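You operate a simulated robot arm through the tools that you are given. There is no shell and no other tool. Be economical: measure what you need, move in short steps, check, and stop when the job is done.

You run a simulated robot arm. Do the job below in one go: nothing can be reset, and whatever is moved stays where it is left.

## Task
Tape carton 62 with the blue dispenser; put it in the green tray.
Fine: Run the white slider in and back out.

The check looks at the end state, three seconds after you hand in, the way a careful person would. Anything else that was tipped, shoved, dropped, spilled or broken makes it a failure.

## Robot
A 7-joint arm with a two-finger parallel gripper, fixed in place. Base frame: the origin is at the foot of the arm, x ahead of it, y to its left, z up; the work surface is at about z = 80. Readings come in cm, degrees, newtons and seconds.
With the tool pointing down near the work surface it reaches from about 24 to 68 cm from the base axis. Its first joint turns from -66.0 to 66.0 degrees. Payload 2.4 kg.
The TCP is the grasp point between the finger pads, 3 cm short of the fingertips. In the tool frame z runs along the fingers and y along their closing line. The gripper opens to 9.4 cm. The fingers are 2.8 cm wide and 1 cm thick; the gripper's body (5 by 9.6 cm) begins 5.5 cm behind the TCP.
Orientation is told as [roll, pitch, yaw] about the base's x, y, z axes, in that order, counted from this pose: with the fingers straight down and closing along the base's y, the tool's x points along the base's -x, its y along +y and its z along -z.

## Interface
- The arm moves only by the tool drive_tool. Its arguments are lists of equal length, an entry for each row: "dp": the shift along the base's x, y, z in cm, a list of three; "angular": the turn, a rotation vector about the base's x, y, z in degrees, a list of three. In form: {"dp": [[x, y, z], ...], "angular": [[wx, wy, wz], ...]}. A call has 1 to 10 rows; each row is the pose to reach, as a shift and turn from the pose commanded when the call began. "grip" is the opening, from 0 (shut) to 1 (fully open), set as the call begins (left out, the last holds). Rows are played at 5 a second. More than 5 cm and 8.6 degrees between two rows, or a gripper value outside its range, and nothing of the call is played. Where a pose cannot be reached the arm comes as near as it can. A force on the tool above 40 N (or 10 N above the force at the start of the call, whichever is more), or a blocked arm, ends the call early, and 0.2 s more pass. Each finger travels about 15.3 cm/s and halts on what it meets, pressing with about 33 N; the grip force reading is that of the motor and also rises with nothing between the fingers. The clock runs only during rows and for 0.2 s after the last one: add rows that repeat a pose to give the fingers time. It gives the time, the measured TCP pose, the force on the tool (base axes), the opening and the grip force at its end, in the units of the frame above (readings bear some noise), with the torque about the TCP (base axes, N m) and any sound that the robot's microphone picked up.
- Cameras (640 x 400 px; columns grow to the right, rows downward): "scene" is fixed at [0.91, 45.42, 144.83]; the picture's right is [-0.94, -0.35, 0.00], its down [-0.21, 0.55, -0.81] and it looks along [0.28, -0.76, -0.59] (base axes); focal length 328 px, centre (320, 200). "wrist" rides on the gripper at [7.6, 1.4, -10.2] in the tool frame; the picture's right is [-0.18, 0.98, 0.00], its down [-0.75, -0.14, -0.64] and it looks along [-0.63, -0.12, 0.77] (tool axes); focal length 243 px, centre (320, 200). There is no depth. A picture from a camera that has moved, and an enlarged one, comes with that camera's place and axes in the base frame and with its lens. The place of the scene camera against the robot may be out by one fixed shift of up to 1.2 cm in any direction.
- camera(camera): a new picture of that camera. It takes no simulated time.
- close_up(camera, box): a new picture of the part [left, top, right, bottom] of that camera's present view, enlarged. It takes no simulated time.
- hand_in(): hands the job in; it is judged then, once.

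Go step by step. Nothing tells you positions but the pictures and the camera data: compare them with the known pose of the tool, close in by small moves and look again before you grip or let go. The budget is 120 turns and 64 pictures, counting those below and the enlarged ones. Unless the task says otherwise, let go and move clear before handing in, and close with one line.

The tools are called as a command line: name --argument value ..., lists and objects as JSON in quotes. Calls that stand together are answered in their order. drive_tool: Moves the arm, as the interface text tells. Its arguments: {"type":"object","properties":{"dp":{"type":"array","items":{"type":"array","items":{"type":"number"}}},"angular":{"type":"array","items":{"type":"array","items":{"type":"number"}}},"grip":{"type":"number"}},"required":["dp","angular"]} The other tools are called the same way: camera (camera) takes a picture; close_up (camera, box) takes an enlarged picture of a part of a camera's view; hand_in () hands the job in.

At the start:

```text
time: 0.0
position: [44.56, -4.58, 108.58]
tool_rot: [0.0, 0.1, 0.0]
contact_force: [0.3, 0.5, 0.3]
torque: [0.02, -0.01, 0.02]
gripper_width: 9.4
grip_force: 0.0
```

scene: 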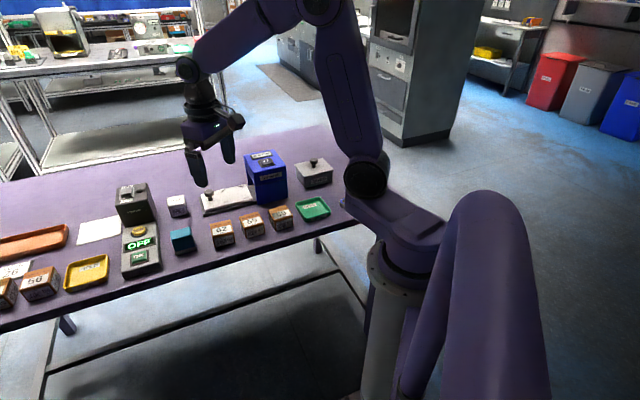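
wrist: 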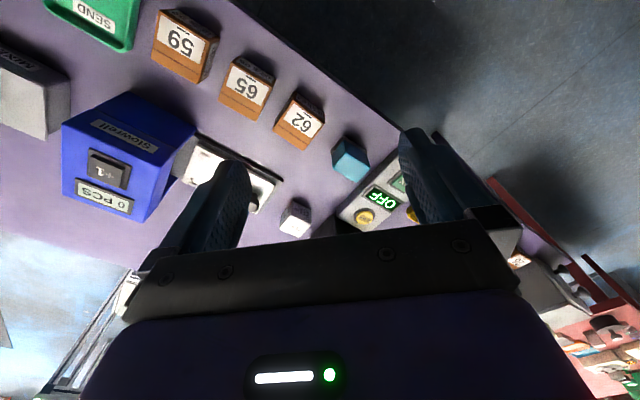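

I see a table with cartons, a blue dispenser, a white slider, and trays. I'll enlarge the scene to read labels first.

close_up --camera "scene" --box '[190, 140, 350, 260]'

close_up --camera "scene" --box '[0, 170, 210, 320]'

close_up --camera "wrist" --box '[0, 0, 430, 260]'

```text
3.33 times, centred on (270, 200) of scene
camera zoom: at [0.91, 45.42, 144.83], right [-0.94, -0.35, 0.0], down [-0.21, 0.55, -0.81], along [0.28, -0.76, -0.59], focal length 1092 px, centre (487, 200)
```

zoom: 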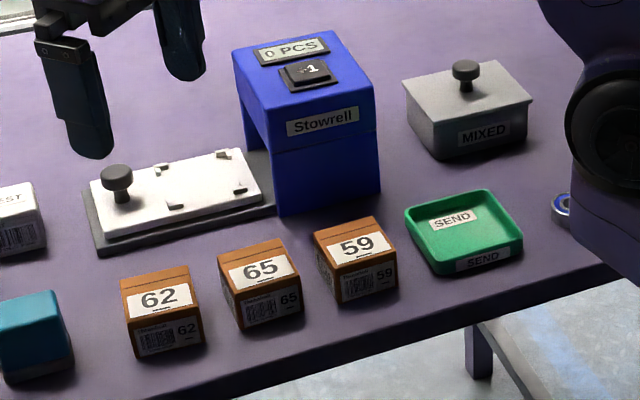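

```text
2.67 times, centred on (105, 245) of scene
camera zoom: at [0.91, 45.42, 144.83], right [-0.94, -0.35, 0.0], down [-0.21, 0.55, -0.81], along [0.28, -0.76, -0.59], focal length 874 px, centre (893, 80)
```

zoom: 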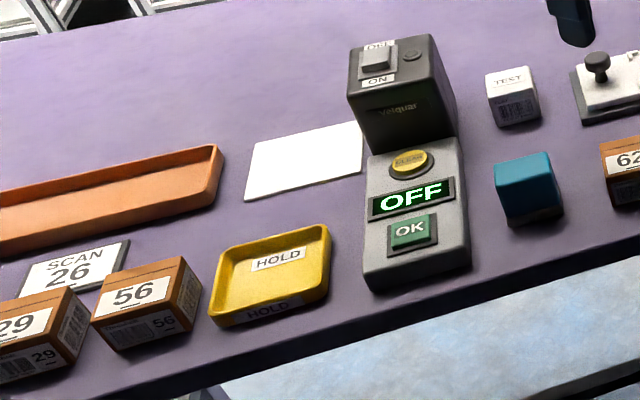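

```text
1.49 times, centred on (215, 130) of wrist
camera zoom: at [36.93, -3.31, 118.75], right [0.18, 0.98, 0.0], down [0.75, -0.14, 0.64], along [0.63, -0.12, -0.77], focal length 361 px, centre (476, 304)
```

zoom: 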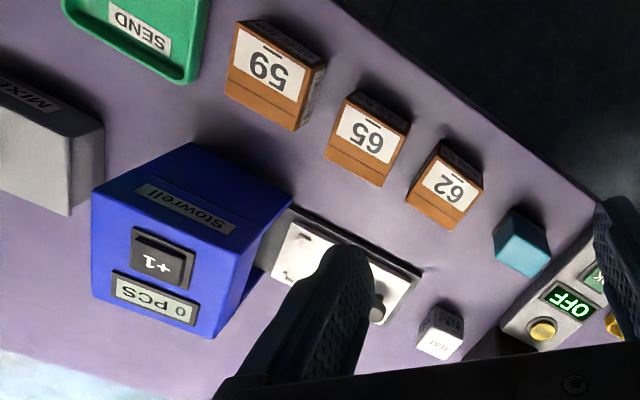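

The target carton 62 is near (50,-8), the slider knob near (63,-22) and the green SEND tray near (33,-31). I'll move the wrist camera to view the dispenser from better angle.

drive_tool --dp '[[-3, -3, 2], [-6, -7, 3], [-8, -11, 4], [-8, -11, 4]]' --angular '[[0, 0, 0], [0, 0, 0], [0, 0, 0], [0, 0, 0]]'

camera --camera "wrist"

camera --camera "scene"

```text
refused: row 2 steps farther than a row can; nothing moved
```

```text
58 pictures are left
camera wrist: at [36.93, -3.31, 118.75], right [0.18, 0.98, 0.0], down [0.75, -0.14, 0.64], along [0.63, -0.12, -0.77], focal length 243 px, centre (320, 200)
```

wrist: 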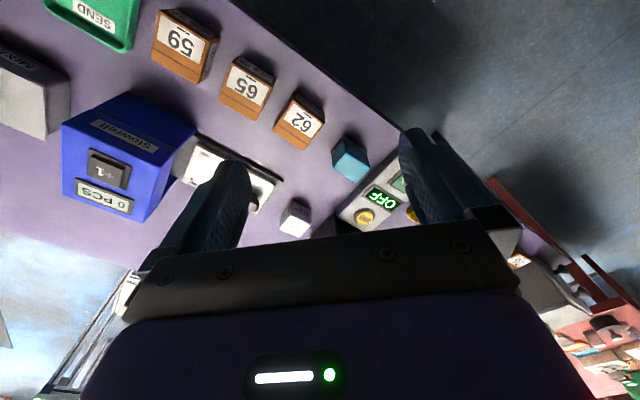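

```text
57 pictures are left
```

scene: 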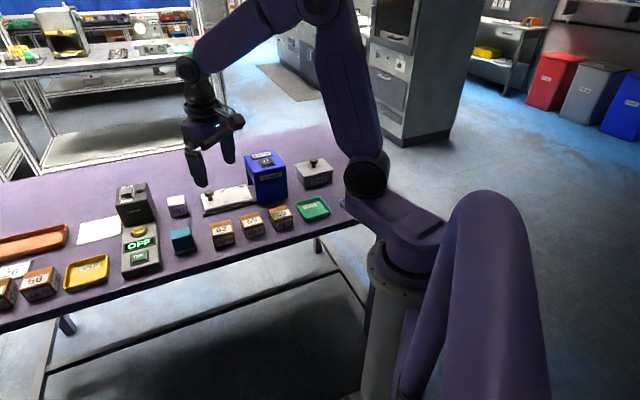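

The step was too large; I'll use smaller rows.

drive_tool --dp '[[-2, -3, 1], [-4, -6, 2], [-6, -9, 3], [-8, -12, 4], [-8, -12, 4]]' --angular '[[0, 0, 0], [0, 0, 0], [0, 0, 0], [0, 0, 0], [0, 0, 0]]'

camera --camera "wrist"

```text
time: 1.2
position: [36.59, -16.51, 112.55]
tool_rot: [0.1, 0.0, 0.0]
contact_force: [0.5, -0.1, -0.1]
torque: [-0.01, 0.02, 0.02]
gripper_width: 9.39
grip_force: 0.1
```

```text
56 pictures are left
camera wrist: at [28.93, -15.19, 122.74], right [0.18, 0.98, 0.0], down [0.75, -0.14, 0.64], along [0.63, -0.12, -0.77], focal length 243 px, centre (320, 200)
```

wrist: 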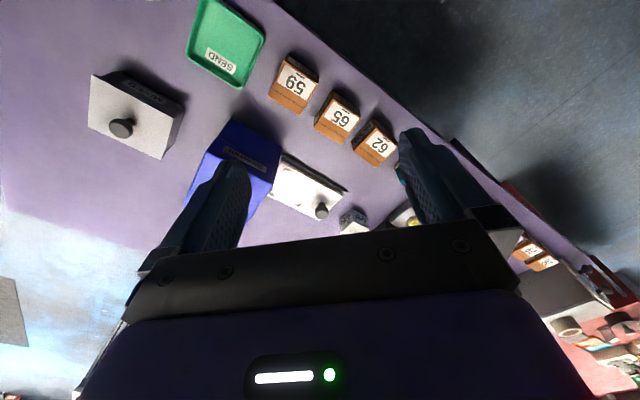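

Now the cartons, slider and tray are between the fingers' view. I'll enlarge for measurement.

close_up --camera "wrist" --box '[250, 120, 410, 220]'

close_up --camera "wrist" --box '[170, 0, 410, 150]'

```text
4.00 times, centred on (330, 170) of wrist
camera zoom: at [28.93, -15.19, 122.74], right [0.18, 0.98, 0.0], down [0.75, -0.14, 0.64], along [0.63, -0.12, -0.77], focal length 970 px, centre (280, 320)
```

zoom: 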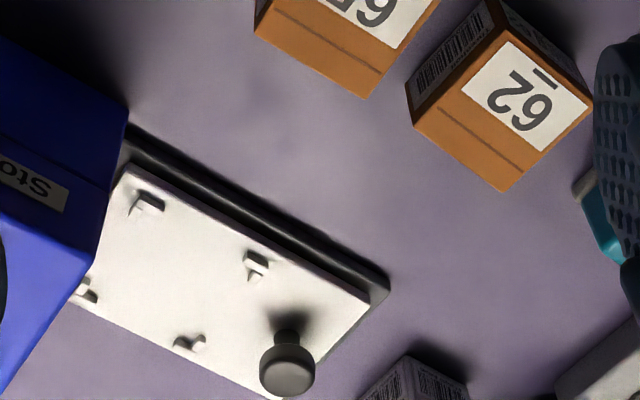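

```text
2.67 times, centred on (290, 75) of wrist
camera zoom: at [28.93, -15.19, 122.74], right [0.18, 0.98, 0.0], down [0.75, -0.14, 0.64], along [0.63, -0.12, -0.77], focal length 647 px, centre (400, 533)
```

zoom: 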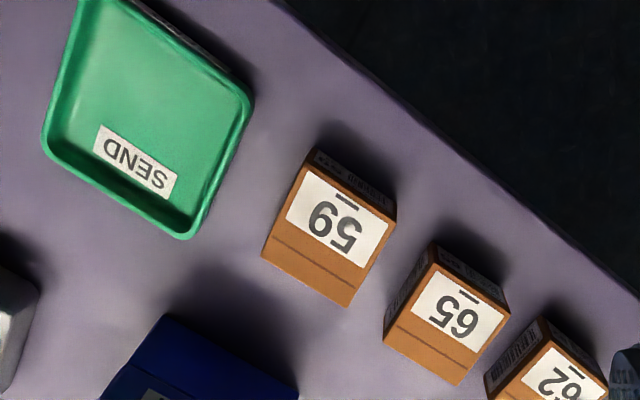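

Carton 62 is about 5.5 cm square, 4 cm tall, at (50.9,-9.5), turned about 45°. The slider runs along the 45° line, with the nest at about (58.4,-26.7) and the knob at about (62.4,-21.5). I'll hover above carton 62 with yaw 45.

drive_tool --dp '[[2.4, 1.2, -2.5], [4.8, 2.4, -5], [7.2, 3.6, -7.5], [9.6, 4.8, -10], [12, 6, -12.5], [14.3, 7.05, -15], [14.3, 7.05, -15]]' --angular '[[0, 0, 7.5], [0, 0, 15], [0, 0, 22.5], [0, 0, 30], [0, 0, 37.5], [0, 0, 45], [0, 0, 45]]'

camera --camera "wrist"

camera --camera "scene"

```text
time: 2.8
position: [50.83, -9.66, 97.36]
tool_rot: [0.0, 0.0, 45.1]
contact_force: [-0.3, -0.3, -0.1]
torque: [0.0, 0.0, 0.02]
gripper_width: 9.39
grip_force: 0.2
```

```text
53 pictures are left
camera wrist: at [44.41, -14.11, 107.6], right [-0.57, 0.82, 0.0], down [0.63, 0.43, 0.64], along [0.53, 0.36, -0.77], focal length 243 px, centre (320, 200)
```

wrist: 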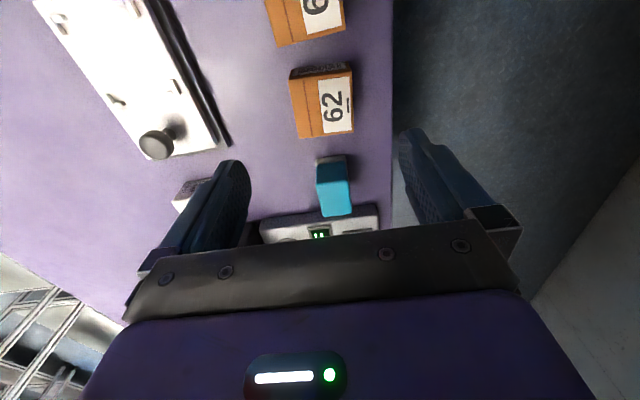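

```text
52 pictures are left
```

scene: 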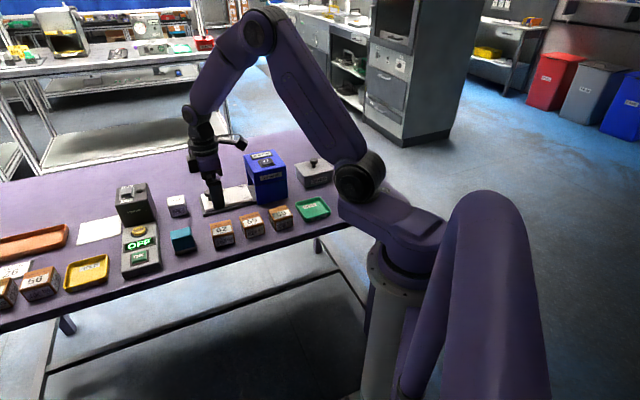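

Carton 62 is in view; I'll enlarge to measure its pose.

close_up --camera "wrist" --box '[260, 40, 388, 120]'

close_up --camera "wrist" --box '[20, 0, 260, 150]'

```text
5.00 times, centred on (324, 80) of wrist
camera zoom: at [44.41, -14.11, 107.6], right [-0.57, 0.82, 0.0], down [0.63, 0.43, 0.64], along [0.53, 0.36, -0.77], focal length 1213 px, centre (300, 800)
```

zoom: 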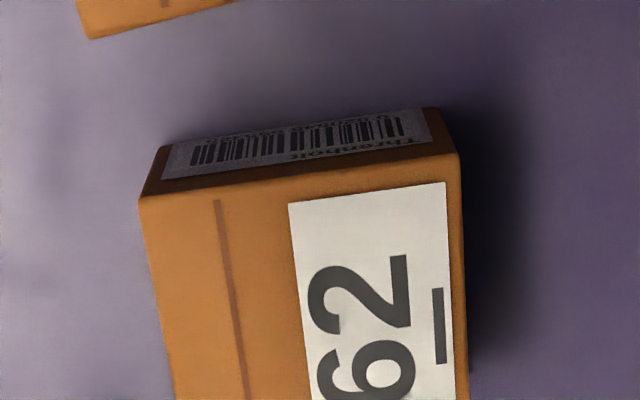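

```text
2.67 times, centred on (140, 75) of wrist
camera zoom: at [44.41, -14.11, 107.6], right [-0.57, 0.82, 0.0], down [0.63, 0.43, 0.64], along [0.53, 0.36, -0.77], focal length 647 px, centre (800, 533)
```

zoom: 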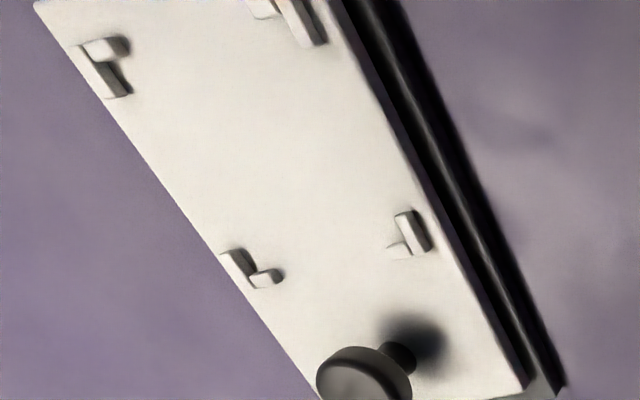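

Carton 62's centre is (50.95,-9.3), its axes at 41.7°, its top at z 84.1. I'll align and descend around it, with fingers on the front and back faces away from carton 65.

drive_tool --dp '[[0.1, 0.22, -3], [0.1, 0.22, -6], [0.1, 0.22, -8], [0.1, 0.22, -8]]' --angular '[[0, 0, -3.3], [0, 0, -3.3], [0, 0, -3.3], [0, 0, -3.3]]' --grip 1

camera --camera "wrist"

close_up --camera "scene" --box '[150, 130, 310, 260]'

```text
time: 3.8
position: [50.85, -9.36, 89.5]
tool_rot: [0.0, 0.1, 41.7]
contact_force: [-0.1, 0.6, 0.1]
torque: [0.01, -0.01, -0.02]
gripper_width: 9.36
grip_force: 0.0
```

```text
49 pictures are left
camera wrist: at [44.28, -13.43, 99.59], right [-0.52, 0.86, 0.0], down [0.66, 0.4, 0.64], along [0.55, 0.33, -0.77], focal length 243 px, centre (320, 200)
```

wrist: 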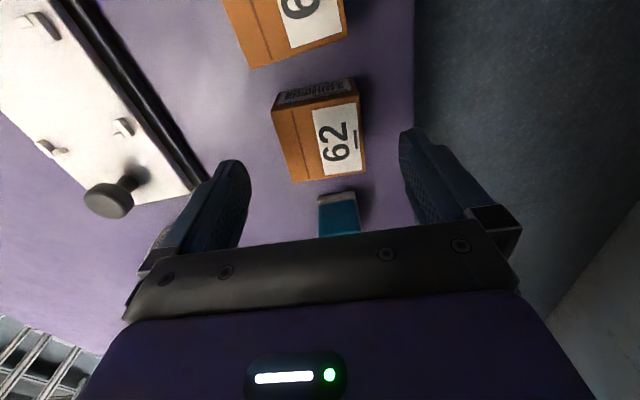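

```text
3.08 times, centred on (230, 195) of scene
camera zoom: at [0.91, 45.42, 144.83], right [-0.94, -0.35, 0.0], down [-0.21, 0.55, -0.81], along [0.28, -0.76, -0.59], focal length 1008 px, centre (597, 215)
```

zoom: 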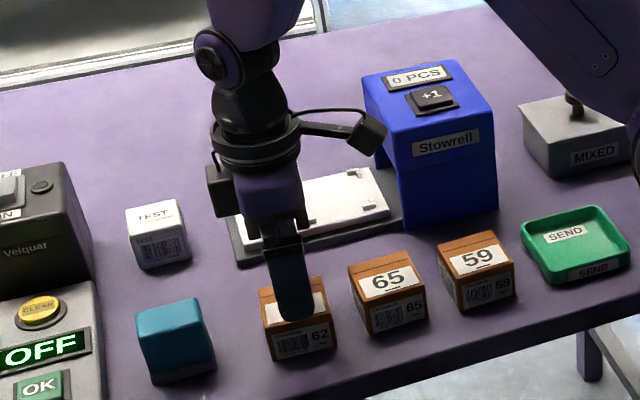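

The carton sits between the fingers and aligned. Descending to z 83.5 and closing.

drive_tool --dp '[[0, 0, -3], [0, 0, -6], [0, 0, -6]]' --angular '[[0, 0, 0], [0, 0, 0], [0, 0, 0]]'

close_up --camera "scene" --box '[150, 130, 310, 260]'

camera --camera "wrist"

```text
time: 4.6
position: [51.01, -9.33, 83.54]
tool_rot: [-0.1, 0.0, 41.6]
contact_force: [-0.7, -0.3, -0.6]
torque: [-0.01, 0.01, -0.01]
gripper_width: 9.42
grip_force: 0.0
```

```text
3.08 times, centred on (230, 195) of scene
camera zoom: at [0.91, 45.42, 144.83], right [-0.94, -0.35, 0.0], down [-0.21, 0.55, -0.81], along [0.28, -0.76, -0.59], focal length 1008 px, centre (597, 215)
```

zoom: 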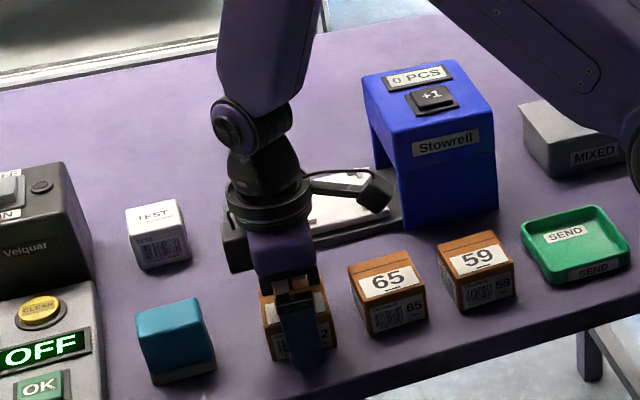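

```text
46 pictures are left
camera wrist: at [44.34, -13.4, 93.73], right [-0.52, 0.86, 0.0], down [0.66, 0.4, 0.64], along [0.55, 0.33, -0.77], focal length 243 px, centre (320, 200)
```

wrist: 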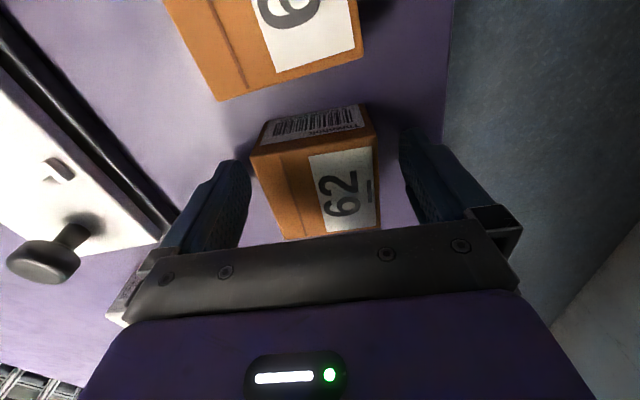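

The fingers straddle the carton. Closing.

drive_tool --dp '[[0, 0, 0], [0, 0, 0], [0, 0, 0], [0, 0, 0]]' --angular '[[0, 0, 0], [0, 0, 0], [0, 0, 0], [0, 0, 0]]' --grip 0.4

```text
time: 5.6
position: [51.02, -9.3, 83.64]
tool_rot: [0.1, 0.1, 41.7]
contact_force: [0.0, 0.0, 0.2]
torque: [-0.01, 0.02, -0.05]
gripper_width: 6.21
grip_force: 33.2
```

It holds at 6.2 cm wide. Lift slightly and check.

drive_tool --dp '[[0, 0, 2], [0, 0, 5], [0, 0, 8], [0, 0, 8]]' --angular '[[0, 0, 0], [0, 0, 0], [0, 0, 0], [0, 0, 0]]'

camera --camera "wrist"

close_up --camera "scene" --box '[150, 130, 310, 260]'

```text
time: 6.6
position: [51.01, -9.35, 91.7]
tool_rot: [0.1, 0.0, 41.7]
contact_force: [0.2, -0.5, -1.1]
torque: [0.0, 0.01, 0.01]
gripper_width: 6.18
grip_force: 33.3
```

```text
45 pictures are left
camera wrist: at [44.35, -13.41, 101.85], right [-0.52, 0.86, 0.0], down [0.66, 0.4, 0.64], along [0.55, 0.33, -0.77], focal length 243 px, centre (320, 200)
```

wrist: 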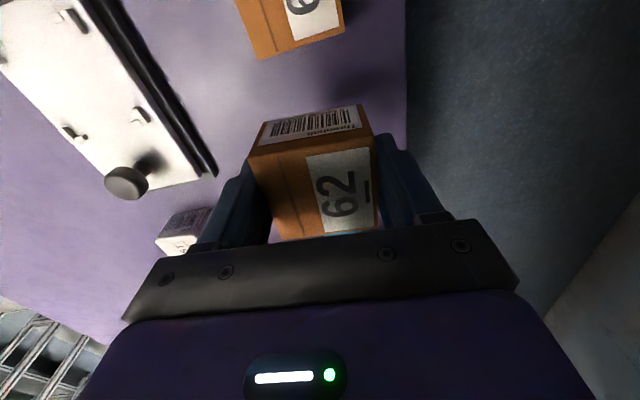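

```text
3.08 times, centred on (230, 195) of scene
camera zoom: at [0.91, 45.42, 144.83], right [-0.94, -0.35, 0.0], down [-0.21, 0.55, -0.81], along [0.28, -0.76, -0.59], focal length 1008 px, centre (597, 215)
```

zoom: 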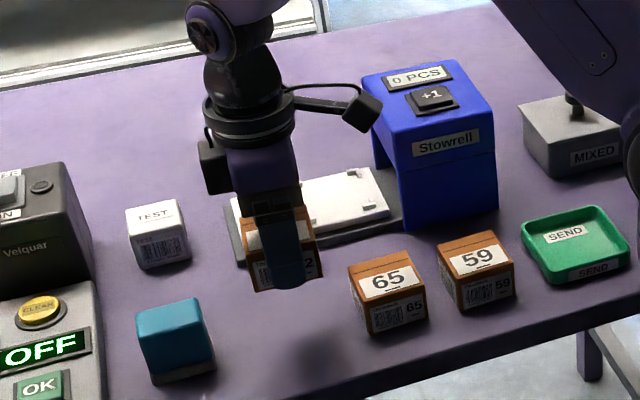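

I'll zoom on the held carton and on the nest to measure both.

close_up --camera "wrist" --box '[230, 90, 422, 250]'

close_up --camera "wrist" --box '[0, 0, 224, 210]'

```text
2.50 times, centred on (326, 170) of wrist
camera zoom: at [44.35, -13.41, 101.85], right [-0.52, 0.86, 0.0], down [0.66, 0.4, 0.64], along [0.55, 0.33, -0.77], focal length 606 px, centre (305, 275)
```

zoom: 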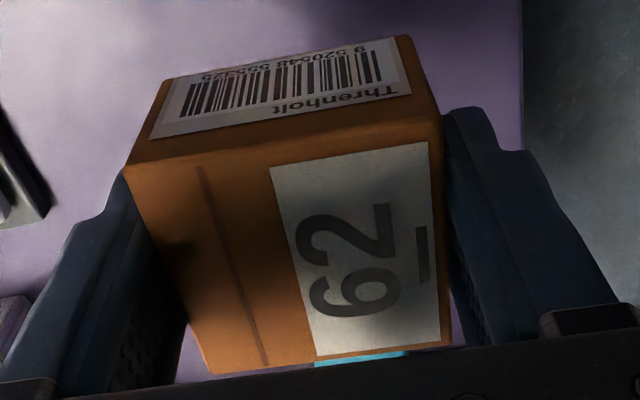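

```text
1.90 times, centred on (112, 105) of wrist
camera zoom: at [44.35, -13.41, 101.85], right [-0.52, 0.86, 0.0], down [0.66, 0.4, 0.64], along [0.55, 0.33, -0.77], focal length 462 px, centre (716, 381)
```

zoom: 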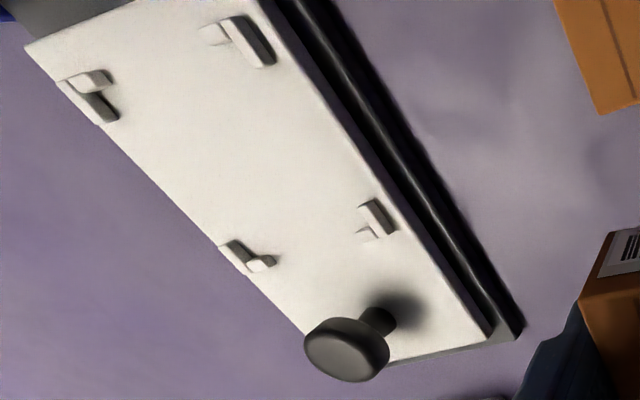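

The carton is centred in the grip and level. The nest inner square is about 6.5 cm, centred at (58.35,-26.58) at 45.3°. I'll carry the carton over it at a safe height.

drive_tool --dp '[[0, 0, 3], [1.5, -3.5, 3], [3, -7, 3], [4.5, -10.5, 3], [6, -14, 3], [7.39, -17.27, 3], [7.39, -17.27, 3]]' --angular '[[0, 0, 0], [0, 0, 1], [0, 0, 2], [0, 0, 3], [0, 0, 3.5], [0, 0, 3.5], [0, 0, 3.5]]'

camera --camera "wrist"

close_up --camera "scene" --box '[170, 110, 330, 240]'

```text
time: 8.2
position: [58.4, -26.73, 94.71]
tool_rot: [0.0, 0.0, 45.1]
contact_force: [0.1, 0.5, -1.4]
torque: [-0.01, -0.01, 0.0]
gripper_width: 6.2
grip_force: 33.1
```

```text
41 pictures are left
camera wrist: at [52.03, -31.17, 104.89], right [-0.57, 0.82, 0.0], down [0.63, 0.44, 0.64], along [0.53, 0.36, -0.77], focal length 243 px, centre (320, 200)
```

wrist: 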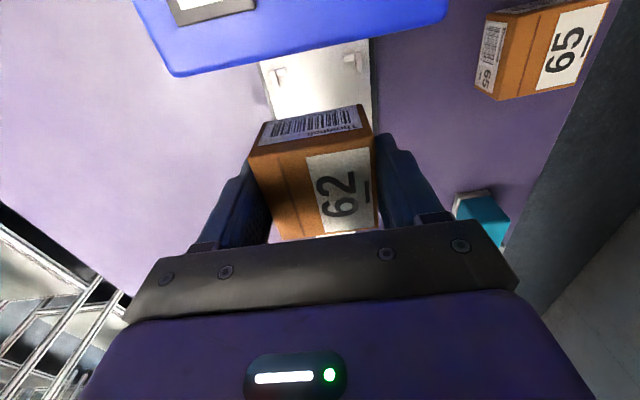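

```text
3.08 times, centred on (250, 175) of scene
camera zoom: at [0.91, 45.41, 144.83], right [-0.94, -0.35, 0.0], down [-0.21, 0.55, -0.81], along [0.28, -0.76, -0.59], focal length 1008 px, centre (535, 277)
```

zoom: 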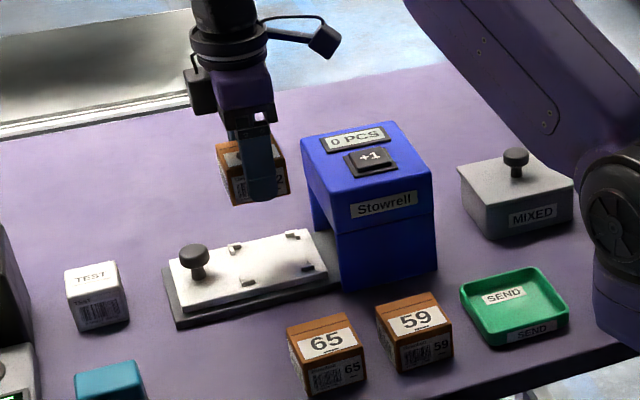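

Both inner brackets are visible between carton and dispenser; I'll zoom to check alignment before lowering.

close_up --camera "wrist" --box '[240, 30, 400, 130]'

close_up --camera "scene" --box '[205, 140, 285, 200]'

```text
4.00 times, centred on (320, 80) of wrist
camera zoom: at [52.03, -31.17, 104.89], right [-0.57, 0.82, 0.0], down [0.63, 0.44, 0.64], along [0.53, 0.36, -0.77], focal length 970 px, centre (320, 680)
```

zoom: 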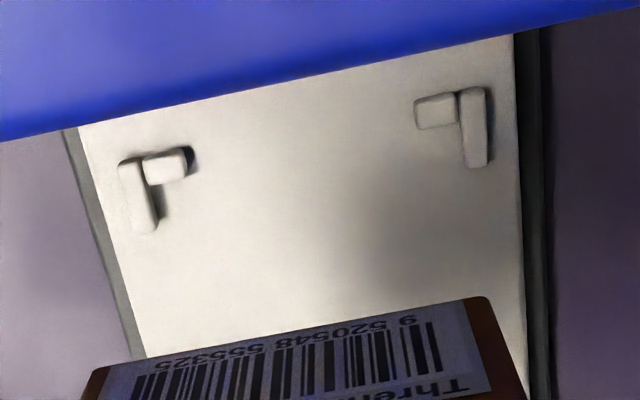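

```text
6.67 times, centred on (245, 170) of scene
camera zoom: at [0.91, 45.41, 144.83], right [-0.94, -0.35, 0.0], down [-0.21, 0.55, -0.81], along [0.28, -0.76, -0.59], focal length 2184 px, centre (820, 400)
```

zoom: 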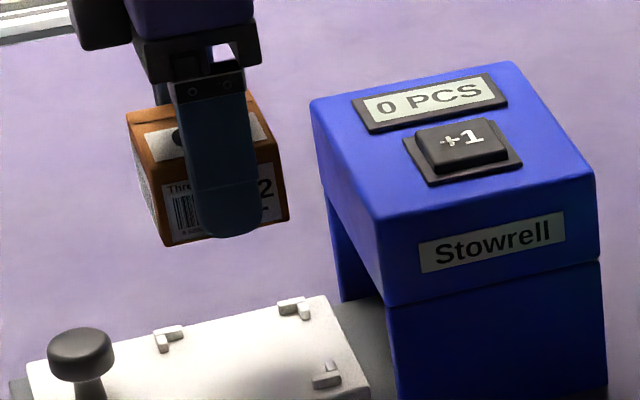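

Aligned within about 1 mm. Lowering to just above the plate.

drive_tool --dp '[[0, 0.05, -3], [0, 0.05, -6], [0, 0.05, -8], [0, 0.05, -8]]' --angular '[[0, 0, 0], [0, 0, 0], [0, 0, 0], [0, 0, 0]]'

close_up --camera "scene" --box '[195, 150, 291, 222]'

camera --camera "wrist"

```text
time: 9.2
position: [58.36, -26.5, 86.71]
tool_rot: [0.0, -0.1, 45.3]
contact_force: [0.2, -0.6, -1.9]
torque: [-0.02, 0.05, 0.01]
gripper_width: 6.2
grip_force: 33.1
```

```text
5.56 times, centred on (243, 186) of scene
camera zoom: at [0.91, 45.42, 144.83], right [-0.94, -0.35, 0.0], down [-0.21, 0.55, -0.81], along [0.28, -0.76, -0.59], focal length 1820 px, centre (748, 278)
```

zoom: 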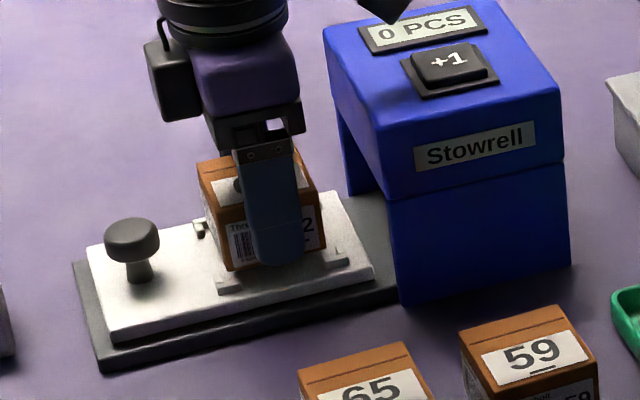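

```text
36 pictures are left
camera wrist: at [51.93, -31.08, 96.78], right [-0.57, 0.82, 0.0], down [0.63, 0.44, 0.64], along [0.53, 0.36, -0.77], focal length 243 px, centre (320, 200)
```

wrist: 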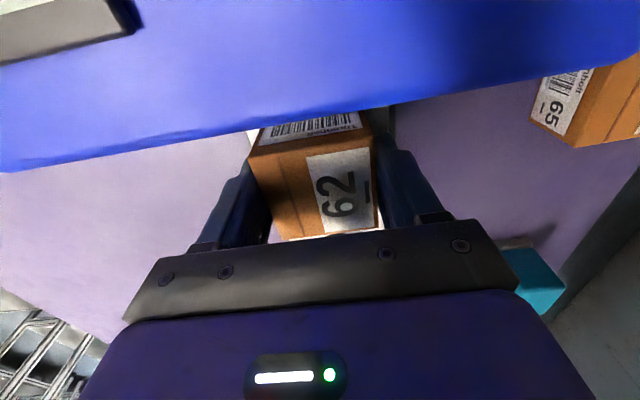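

The carton sits between the brackets. Lowering in small steps.

drive_tool --dp '[[0, 0, -0.3], [0, 0, -0.6], [0, 0, -0.6]]' --angular '[[0, 0, 0], [0, 0, 0], [0, 0, 0]]'

```text
time: 10.0
position: [58.44, -26.57, 85.95]
tool_rot: [0.0, 0.1, 45.3]
contact_force: [-0.2, 0.3, -1.0]
torque: [-0.01, 0.01, 0.03]
gripper_width: 6.2
grip_force: 32.9
```

drive_tool --dp '[[0, 0, -0.2], [0, 0, -0.4], [0, 0, -0.4]]' --angular '[[0, 0, 0], [0, 0, 0], [0, 0, 0]]'

close_up --camera "scene" --box '[215, 170, 263, 206]'

```text
time: 10.8
position: [58.39, -26.55, 85.87]
tool_rot: [-0.2, -0.1, 45.3]
contact_force: [-10.9, 6.9, 30.6]
torque: [0.06, 0.13, 0.03]
gripper_width: 6.22
grip_force: 32.7
```

```text
11.11 times, centred on (239, 188) of scene
camera zoom: at [0.82, 45.46, 144.81], right [-0.94, -0.35, 0.0], down [-0.21, 0.55, -0.81], along [0.28, -0.76, -0.59], focal length 3641 px, centre (1220, 333)
```

zoom: 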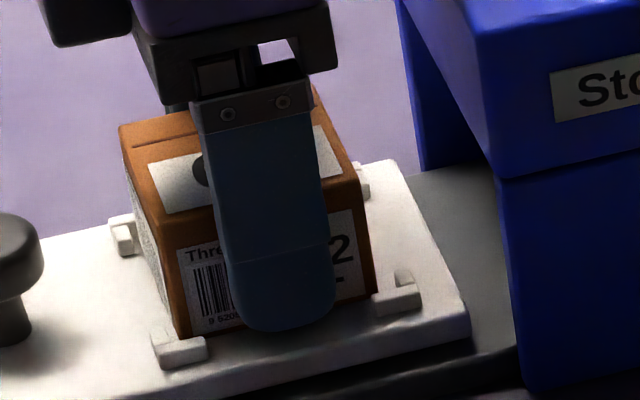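

Contact at z 85.9, consistent with the plate. I'll relax slightly and open the fingers a little.

drive_tool --dp '[[0, 0, 0.3], [0, 0, 0.3]]' --angular '[[0, 0, 0], [0, 0, 0]]'

drive_tool --dp '[[0, 0, 0], [0, 0, 0], [0, 0, 0]]' --angular '[[0, 0, 0], [0, 0, 0], [0, 0, 0]]' --grip 0.85

close_up --camera "scene" --box '[215, 170, 263, 206]'

```text
time: 11.4
position: [58.39, -26.65, 85.87]
tool_rot: [-0.1, 0.0, 45.2]
contact_force: [1.0, 0.6, 7.7]
torque: [0.01, -0.35, 0.08]
gripper_width: 6.21
grip_force: 32.9
```

```text
time: 12.2
position: [58.38, -26.61, 85.9]
tool_rot: [0.0, 0.0, 45.2]
contact_force: [-0.5, -0.3, 0.3]
torque: [-0.02, -0.01, 0.0]
gripper_width: 8.0
grip_force: 0.0
```

```text
11.11 times, centred on (239, 188) of scene
camera zoom: at [0.91, 45.42, 144.83], right [-0.94, -0.35, 0.0], down [-0.21, 0.55, -0.81], along [0.28, -0.76, -0.59], focal length 3641 px, centre (1220, 333)
```

zoom: 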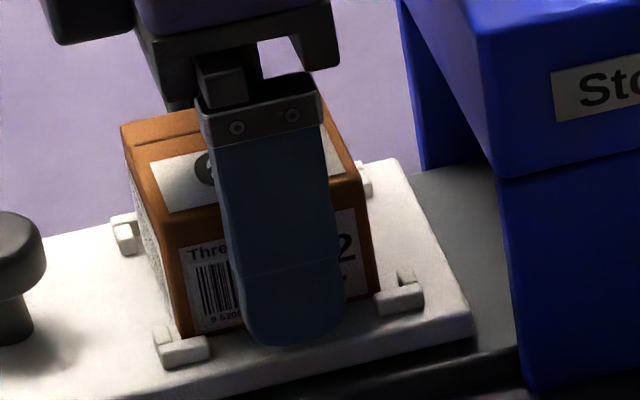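

The carton is seated in the nest. Rising straight up and looking.

drive_tool --dp '[[0, 0, 3], [0, 0, 6], [1, 1.5, 10], [3.8, 5.2, 11], [3.8, 5.2, 11]]' --angular '[[0, 0, 0], [0, 0, 0], [0, 0, 0], [0, 0, 0], [0, 0, 0]]'

camera --camera "wrist"

close_up --camera "scene" --box '[195, 140, 291, 212]'

```text
time: 13.4
position: [62.04, -21.41, 97.09]
tool_rot: [0.0, 0.0, 45.2]
contact_force: [0.2, -0.9, 0.6]
torque: [0.0, -0.02, 0.01]
gripper_width: 7.99
grip_force: 0.1
```

```text
33 pictures are left
camera wrist: at [55.71, -25.87, 107.13], right [-0.57, 0.82, 0.0], down [0.63, 0.44, 0.64], along [0.53, 0.36, -0.77], focal length 243 px, centre (320, 200)
```

wrist: 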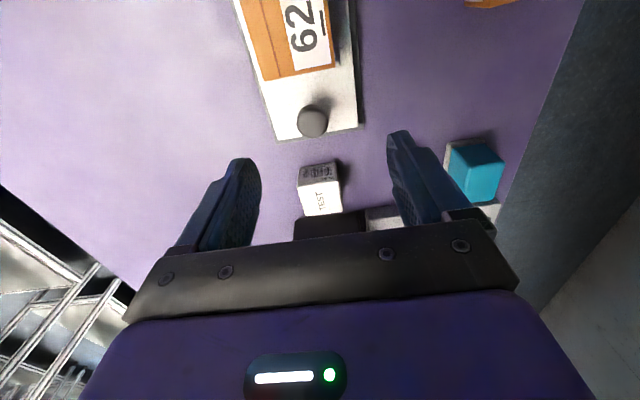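

```text
5.56 times, centred on (243, 176) of scene
camera zoom: at [0.9, 45.42, 144.83], right [-0.94, -0.35, 0.0], down [-0.21, 0.55, -0.81], along [0.28, -0.76, -0.59], focal length 1820 px, centre (748, 333)
```

zoom: 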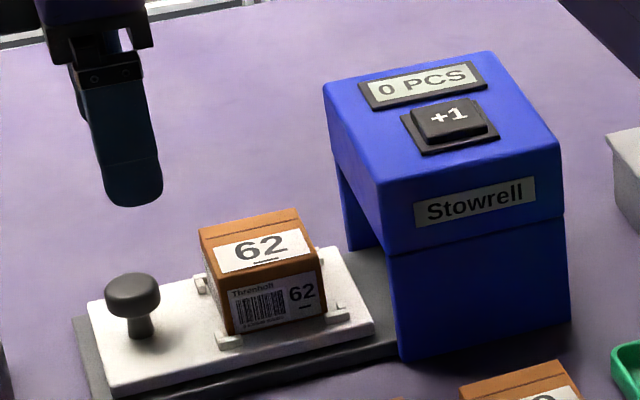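

Triangulating from three views puts the knob centre at about (63.5,-21.5), top z ≈ 85. I'll descend over it with fingers half open, stopping above first to check.

drive_tool --dp '[[1.3, -0.13, -3], [1.3, -0.13, -6], [1.3, -0.13, -8], [1.3, -0.13, -8]]' --angular '[[0, 0, 0], [0, 0, 0], [0, 0, 0], [0, 0, 0]]' --grip 0.6

camera --camera "wrist"

close_up --camera "scene" --box '[185, 150, 265, 210]'

```text
time: 14.4
position: [63.43, -21.62, 88.92]
tool_rot: [0.0, 0.0, 45.2]
contact_force: [-0.1, 0.3, 0.0]
torque: [0.02, 0.0, -0.02]
gripper_width: 5.66
grip_force: 0.2
```

```text
31 pictures are left
camera wrist: at [56.98, -26.1, 99.04], right [-0.57, 0.82, 0.0], down [0.63, 0.44, 0.64], along [0.53, 0.36, -0.77], focal length 243 px, centre (320, 200)
```

wrist: 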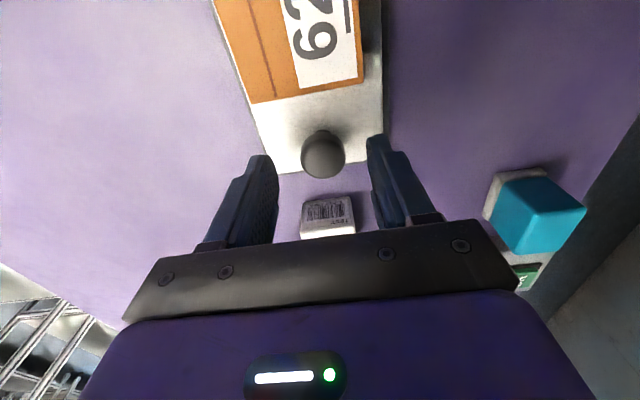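

```text
6.67 times, centred on (225, 180) of scene
camera zoom: at [0.91, 45.42, 144.83], right [-0.94, -0.35, 0.0], down [-0.21, 0.55, -0.81], along [0.28, -0.76, -0.59], focal length 2184 px, centre (953, 333)
```

zoom: 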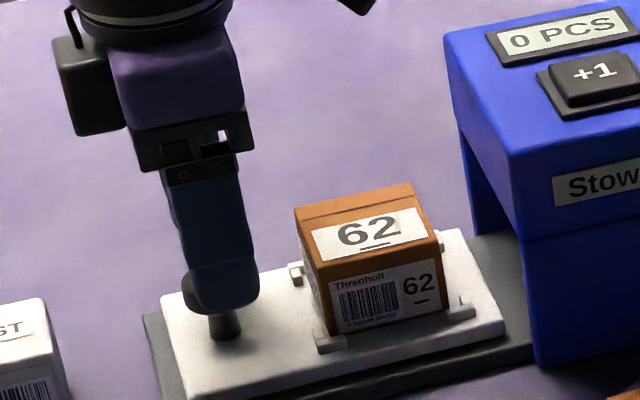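

Knob is between the fingers. Lowering to z 86.4 and closing.

drive_tool --dp '[[-0.15, -0.1, -1.3], [-0.15, -0.1, -2.5], [-0.15, -0.1, -2.5]]' --angular '[[0, 0, 0], [0, 0, 0], [0, 0, 0]]'

drive_tool --dp '[[0, 0, 0], [0, 0, 0], [0, 0, 0], [0, 0, 0]]' --angular '[[0, 0, 0], [0, 0, 0], [0, 0, 0], [0, 0, 0]]' --grip 0.1

close_up --camera "scene" --box '[185, 150, 265, 210]'

```text
time: 15.2
position: [63.24, -21.6, 86.39]
tool_rot: [-0.1, -0.1, 45.2]
contact_force: [0.1, 0.3, 0.0]
torque: [-0.05, -0.02, 0.0]
gripper_width: 5.64
grip_force: 0.1
```

```text
time: 16.2
position: [63.16, -21.65, 86.3]
tool_rot: [-0.1, -0.1, 45.2]
contact_force: [4.8, -4.0, -3.6]
torque: [-0.08, -0.16, 0.02]
gripper_width: 2.94
grip_force: 45.2
```

```text
6.67 times, centred on (225, 180) of scene
camera zoom: at [0.92, 45.41, 144.83], right [-0.94, -0.35, 0.0], down [-0.21, 0.55, -0.81], along [0.28, -0.76, -0.59], focal length 2184 px, centre (953, 333)
```

zoom: 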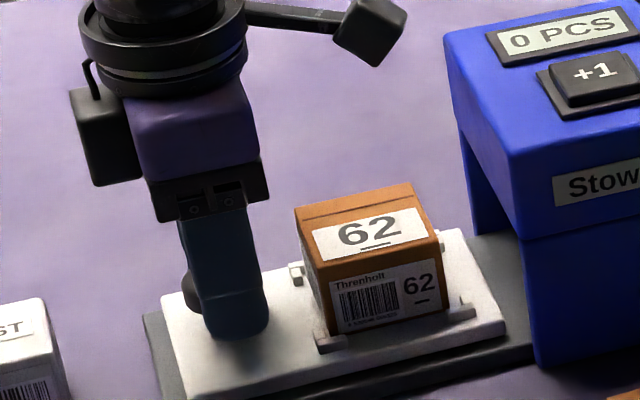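

Knob gripped (2.9 cm). Pushing the slider in along (-0.707,-0.707), a few cm at first.

drive_tool --dp '[[-0.7, -0.7, 0], [-1.4, -1.4, 0], [-2.1, -2.1, 0], [-2.8, -2.8, 0], [-3.5, -3.5, 0], [-3.5, -3.5, 0]]' --angular '[[0, 0, 0], [0, 0, 0], [0, 0, 0], [0, 0, 0], [0, 0, 0], [0, 0, 0]]'

close_up --camera "scene" --box '[185, 130, 297, 214]'

```text
time: 17.6
position: [59.77, -25.21, 86.34]
tool_rot: [0.3, 0.1, 45.2]
contact_force: [3.5, -3.3, -13.9]
torque: [0.29, -0.31, -0.09]
gripper_width: 2.94
grip_force: 45.4
```

```text
4.76 times, centred on (241, 172) of scene
camera zoom: at [0.94, 45.4, 144.83], right [-0.94, -0.35, 0.0], down [-0.21, 0.55, -0.81], along [0.28, -0.76, -0.59], focal length 1560 px, centre (696, 333)
```

zoom: 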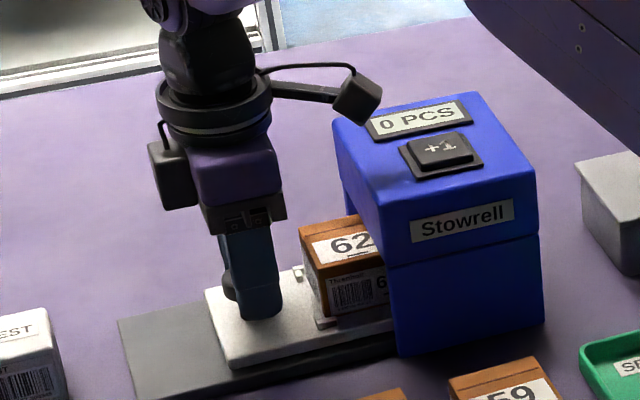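

The slider moves and the carton is entering. Continuing.

drive_tool --dp '[[-0.6, -0.6, 0], [-1.2, -1.2, 0], [-1.8, -1.8, 0], [-2.4, -2.4, 0], [-2.4, -2.4, 0]]' --angular '[[0, 0, 0], [0, 0, 0], [0, 0, 0], [0, 0, 0], [0, 0, 0]]'

close_up --camera "scene" --box '[185, 130, 297, 214]'

```text
time: 18.8
position: [57.31, -27.63, 86.3]
tool_rot: [0.3, 0.1, 45.2]
contact_force: [2.4, -3.7, -25.6]
torque: [-0.04, -0.15, 0.12]
gripper_width: 2.92
grip_force: 45.5
```

```text
4.76 times, centred on (241, 172) of scene
camera zoom: at [0.96, 45.39, 144.84], right [-0.94, -0.35, 0.0], down [-0.21, 0.55, -0.81], along [0.28, -0.76, -0.59], focal length 1560 px, centre (696, 333)
```

zoom: 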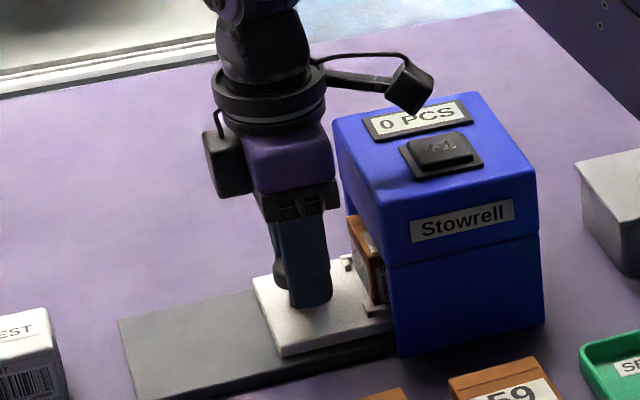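

It's moving smoothly. Before going deeper I'll tilt the gripper 10° away from the dispenser so its body clears the top edge.

drive_tool --dp '[[0.11, 0.11, -0.05], [0.22, 0.22, -0.1], [0.22, 0.22, -0.1]]' --angular '[[-3.5, 3.5, 0], [-7, 7, 0], [-7, 7, 0]]'

drive_tool --dp '[[-0.35, -0.35, 0], [-0.7, -0.7, 0], [-1.05, -1.05, 0], [-1.05, -1.05, 0]]' --angular '[[0, 0, 0], [0, 0, 0], [0, 0, 0], [0, 0, 0]]'

close_up --camera "scene" --box '[185, 130, 297, 214]'

```text
time: 19.6
position: [57.68, -27.2, 86.49]
tool_rot: [0.0, 9.9, 45.3]
contact_force: [-10.5, 12.7, 15.1]
torque: [0.77, -0.17, 0.11]
gripper_width: 2.97
grip_force: 44.7
```

```text
time: 20.4
position: [56.76, -28.25, 86.44]
tool_rot: [0.2, 10.1, 45.2]
contact_force: [-5.5, 3.3, 8.6]
torque: [0.44, 0.16, -0.15]
gripper_width: 2.94
grip_force: 44.9
stopped in row 3: the force on the tool passed its limit at 41 N (the readings are from after the stop); the commanded pose is now the measured one
```

```text
4.76 times, centred on (241, 172) of scene
camera zoom: at [0.88, 45.43, 144.82], right [-0.94, -0.35, 0.0], down [-0.21, 0.55, -0.81], along [0.28, -0.76, -0.59], focal length 1560 px, centre (696, 333)
```

zoom: 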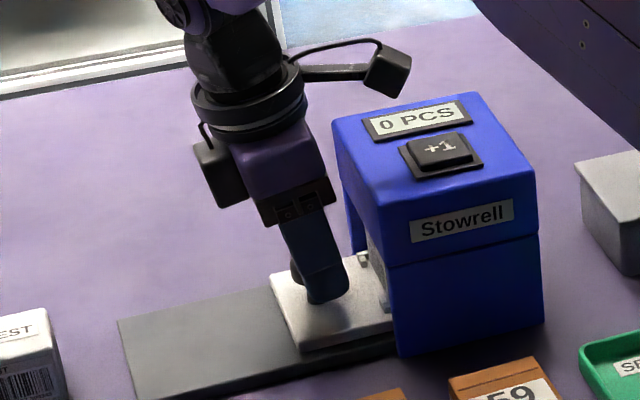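

The force rose to the limit after about 9.5 cm of travel, likely the end stop. One gentle push to confirm.

drive_tool --dp '[[-0.15, -0.15, 0], [-0.3, -0.3, 0], [-0.4, -0.4, 0], [-0.4, -0.4, 0]]' --angular '[[0, 0, 0], [0, 0, 0], [0, 0, 0], [0, 0, 0]]'

close_up --camera "scene" --box '[225, 140, 297, 214]'

```text
time: 21.4
position: [56.3, -28.54, 86.54]
tool_rot: [0.1, 9.9, 45.4]
contact_force: [-0.9, 11.6, 11.3]
torque: [-0.31, 0.52, 0.06]
gripper_width: 2.94
grip_force: 45.4
```

```text
5.41 times, centred on (261, 177) of scene
camera zoom: at [0.88, 45.46, 144.81], right [-0.94, -0.35, 0.0], down [-0.21, 0.55, -0.81], along [0.28, -0.76, -0.59], focal length 1771 px, centre (639, 324)
```

zoom: 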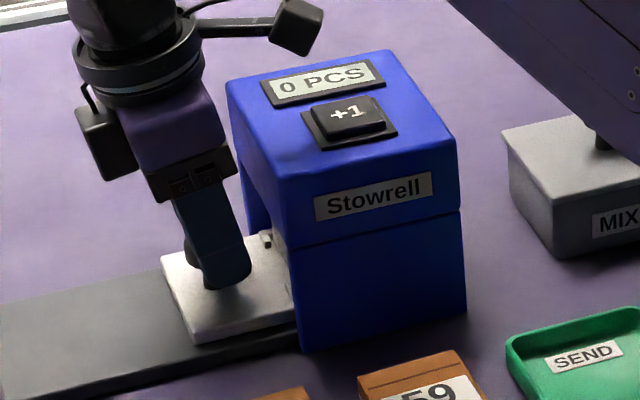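

It still moves; continuing in small pushes.

drive_tool --dp '[[-0.2, -0.2, 0], [-0.4, -0.4, 0], [-0.6, -0.6, 0], [-0.8, -0.8, 0], [-0.8, -0.8, 0]]' --angular '[[0, 0, 0], [0, 0, 0], [0, 0, 0], [0, 0, 0], [0, 0, 0]]'

close_up --camera "scene" --box '[225, 140, 297, 214]'

```text
time: 22.6
position: [56.23, -28.59, 86.45]
tool_rot: [-0.2, 9.5, 45.9]
contact_force: [31.1, 20.2, 2.1]
torque: [0.43, -0.65, 0.03]
gripper_width: 2.96
grip_force: 45.3
```

```text
5.41 times, centred on (261, 177) of scene
camera zoom: at [0.98, 45.47, 144.81], right [-0.94, -0.35, 0.0], down [-0.21, 0.55, -0.81], along [0.28, -0.76, -0.59], focal length 1771 px, centre (639, 324)
```

zoom: 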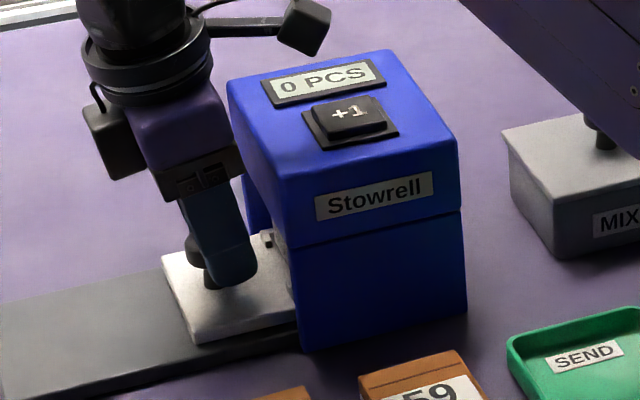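

Firm stop now: 37 N and no motion, about 10 cm of stroke. Pulling back out.

drive_tool --dp '[[0.8, 0.8, 0], [1.5, 1.5, 0], [2.2, 2.2, 0], [2.9, 2.9, 0], [3.6, 3.6, 0], [4.3, 4.3, 0], [4.3, 4.3, 0]]' --angular '[[0, 0, 0], [0, 0, 0], [0, 0, 0], [0, 0, 0], [0, 0, 0], [0, 0, 0], [0, 0, 0]]'

close_up --camera "scene" --box '[185, 130, 297, 214]'

```text
time: 24.2
position: [59.87, -24.92, 86.55]
tool_rot: [0.1, 9.9, 45.3]
contact_force: [-2.7, 4.4, 6.4]
torque: [-0.33, 0.34, 0.06]
gripper_width: 2.93
grip_force: 44.2
```

```text
4.76 times, centred on (241, 172) of scene
camera zoom: at [0.89, 45.43, 144.82], right [-0.94, -0.35, 0.0], down [-0.21, 0.55, -0.81], along [0.28, -0.76, -0.59], focal length 1560 px, centre (696, 333)
```

zoom: 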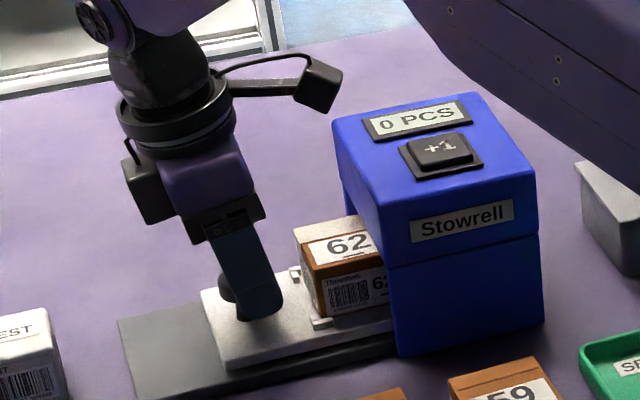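

The carton's top seam now looks beige, as if taped. Pulling out the rest of the way to the out-stop, while undoing the tilt afterwards.

drive_tool --dp '[[0.7, 0.7, 0], [1.4, 1.4, 0], [2.1, 2.1, 0], [2.8, 2.8, 0], [3.5, 3.5, 0], [3.7, 3.7, 0], [3.7, 3.7, 0]]' --angular '[[0, 0, 0], [0, 0, 0], [0, 0, 0], [0, 0, 0], [0, 0, 0], [0, 0, 0], [0, 0, 0]]'

close_up --camera "scene" --box '[185, 140, 281, 212]'

```text
time: 25.8
position: [63.26, -21.59, 86.34]
tool_rot: [0.3, 10.1, 45.1]
contact_force: [-21.0, 1.4, 1.9]
torque: [0.57, -0.11, 0.26]
gripper_width: 2.92
grip_force: 44.8
```

```text
5.56 times, centred on (233, 176) of scene
camera zoom: at [0.85, 45.42, 144.83], right [-0.94, -0.35, 0.0], down [-0.21, 0.55, -0.81], along [0.28, -0.76, -0.59], focal length 1820 px, centre (803, 333)
```

zoom: 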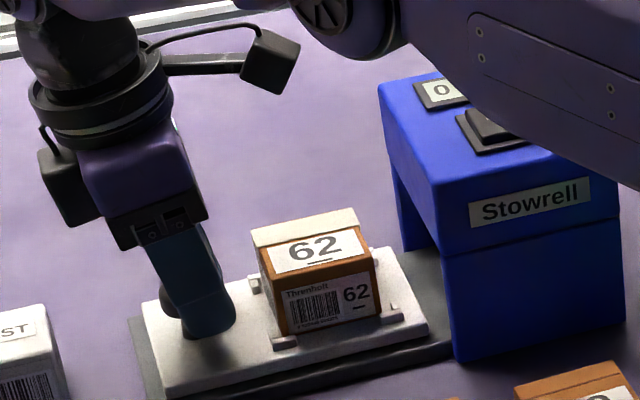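

The beige tape strip is on carton 62 and the slider is fully out. Relaxing, releasing the knob, rising, and undoing the tilt.

drive_tool --dp '[[-0.3, -0.3, 0], [-0.3, -0.3, 0]]' --angular '[[0, 0, 0], [0, 0, 0]]'

drive_tool --dp '[[0, 0, 0], [0, 0, 0], [0, 0, 0], [0, 0, 4], [-0.22, -0.22, 7], [-0.22, -0.22, 10], [-2, -2.3, 10], [-4.3, -4.8, 10], [-4.3, -4.8, 10]]' --angular '[[0, 0, 0], [0, 0, 0], [0, 0, 0], [0, 0, 0], [3.5, -3.5, 0], [7, -7, 0], [7, -7, 0], [7, -7, 0], [7, -7, 0]]' --grip 0.7

close_up --camera "scene" --box '[185, 130, 345, 230]'

camera --camera "wrist"

```text
time: 26.4
position: [63.15, -21.66, 86.43]
tool_rot: [0.1, 10.0, 45.4]
contact_force: [-3.4, 4.8, -11.7]
torque: [-0.87, 0.69, 0.11]
gripper_width: 2.96
grip_force: 45.3
```

```text
time: 28.4
position: [58.78, -26.67, 96.4]
tool_rot: [0.0, 0.1, 45.2]
contact_force: [-0.1, 0.1, -0.4]
torque: [0.0, -0.02, -0.01]
gripper_width: 6.59
grip_force: 0.0
```

```text
4.00 times, centred on (265, 180) of scene
camera zoom: at [0.91, 45.42, 144.83], right [-0.94, -0.35, 0.0], down [-0.21, 0.55, -0.81], along [0.28, -0.76, -0.59], focal length 1311 px, centre (540, 280)
```

zoom: 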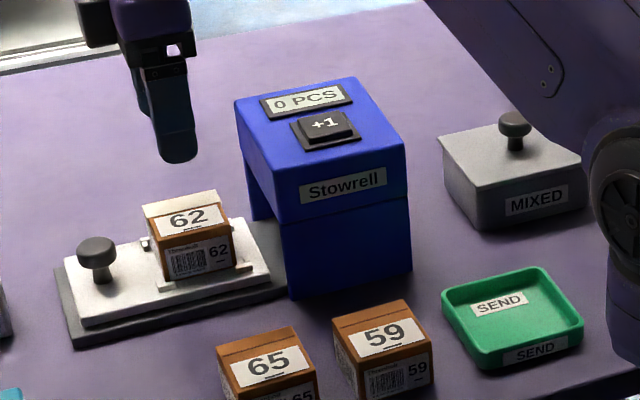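

```text
20 pictures are left
camera wrist: at [52.41, -31.12, 106.61], right [-0.57, 0.82, 0.0], down [0.63, 0.44, 0.64], along [0.53, 0.36, -0.77], focal length 243 px, centre (320, 200)
```

wrist: 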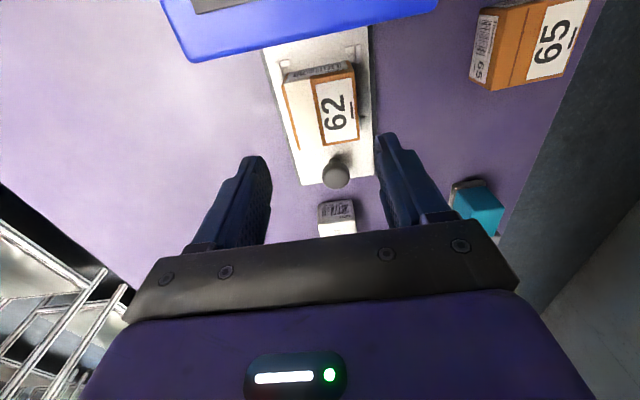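

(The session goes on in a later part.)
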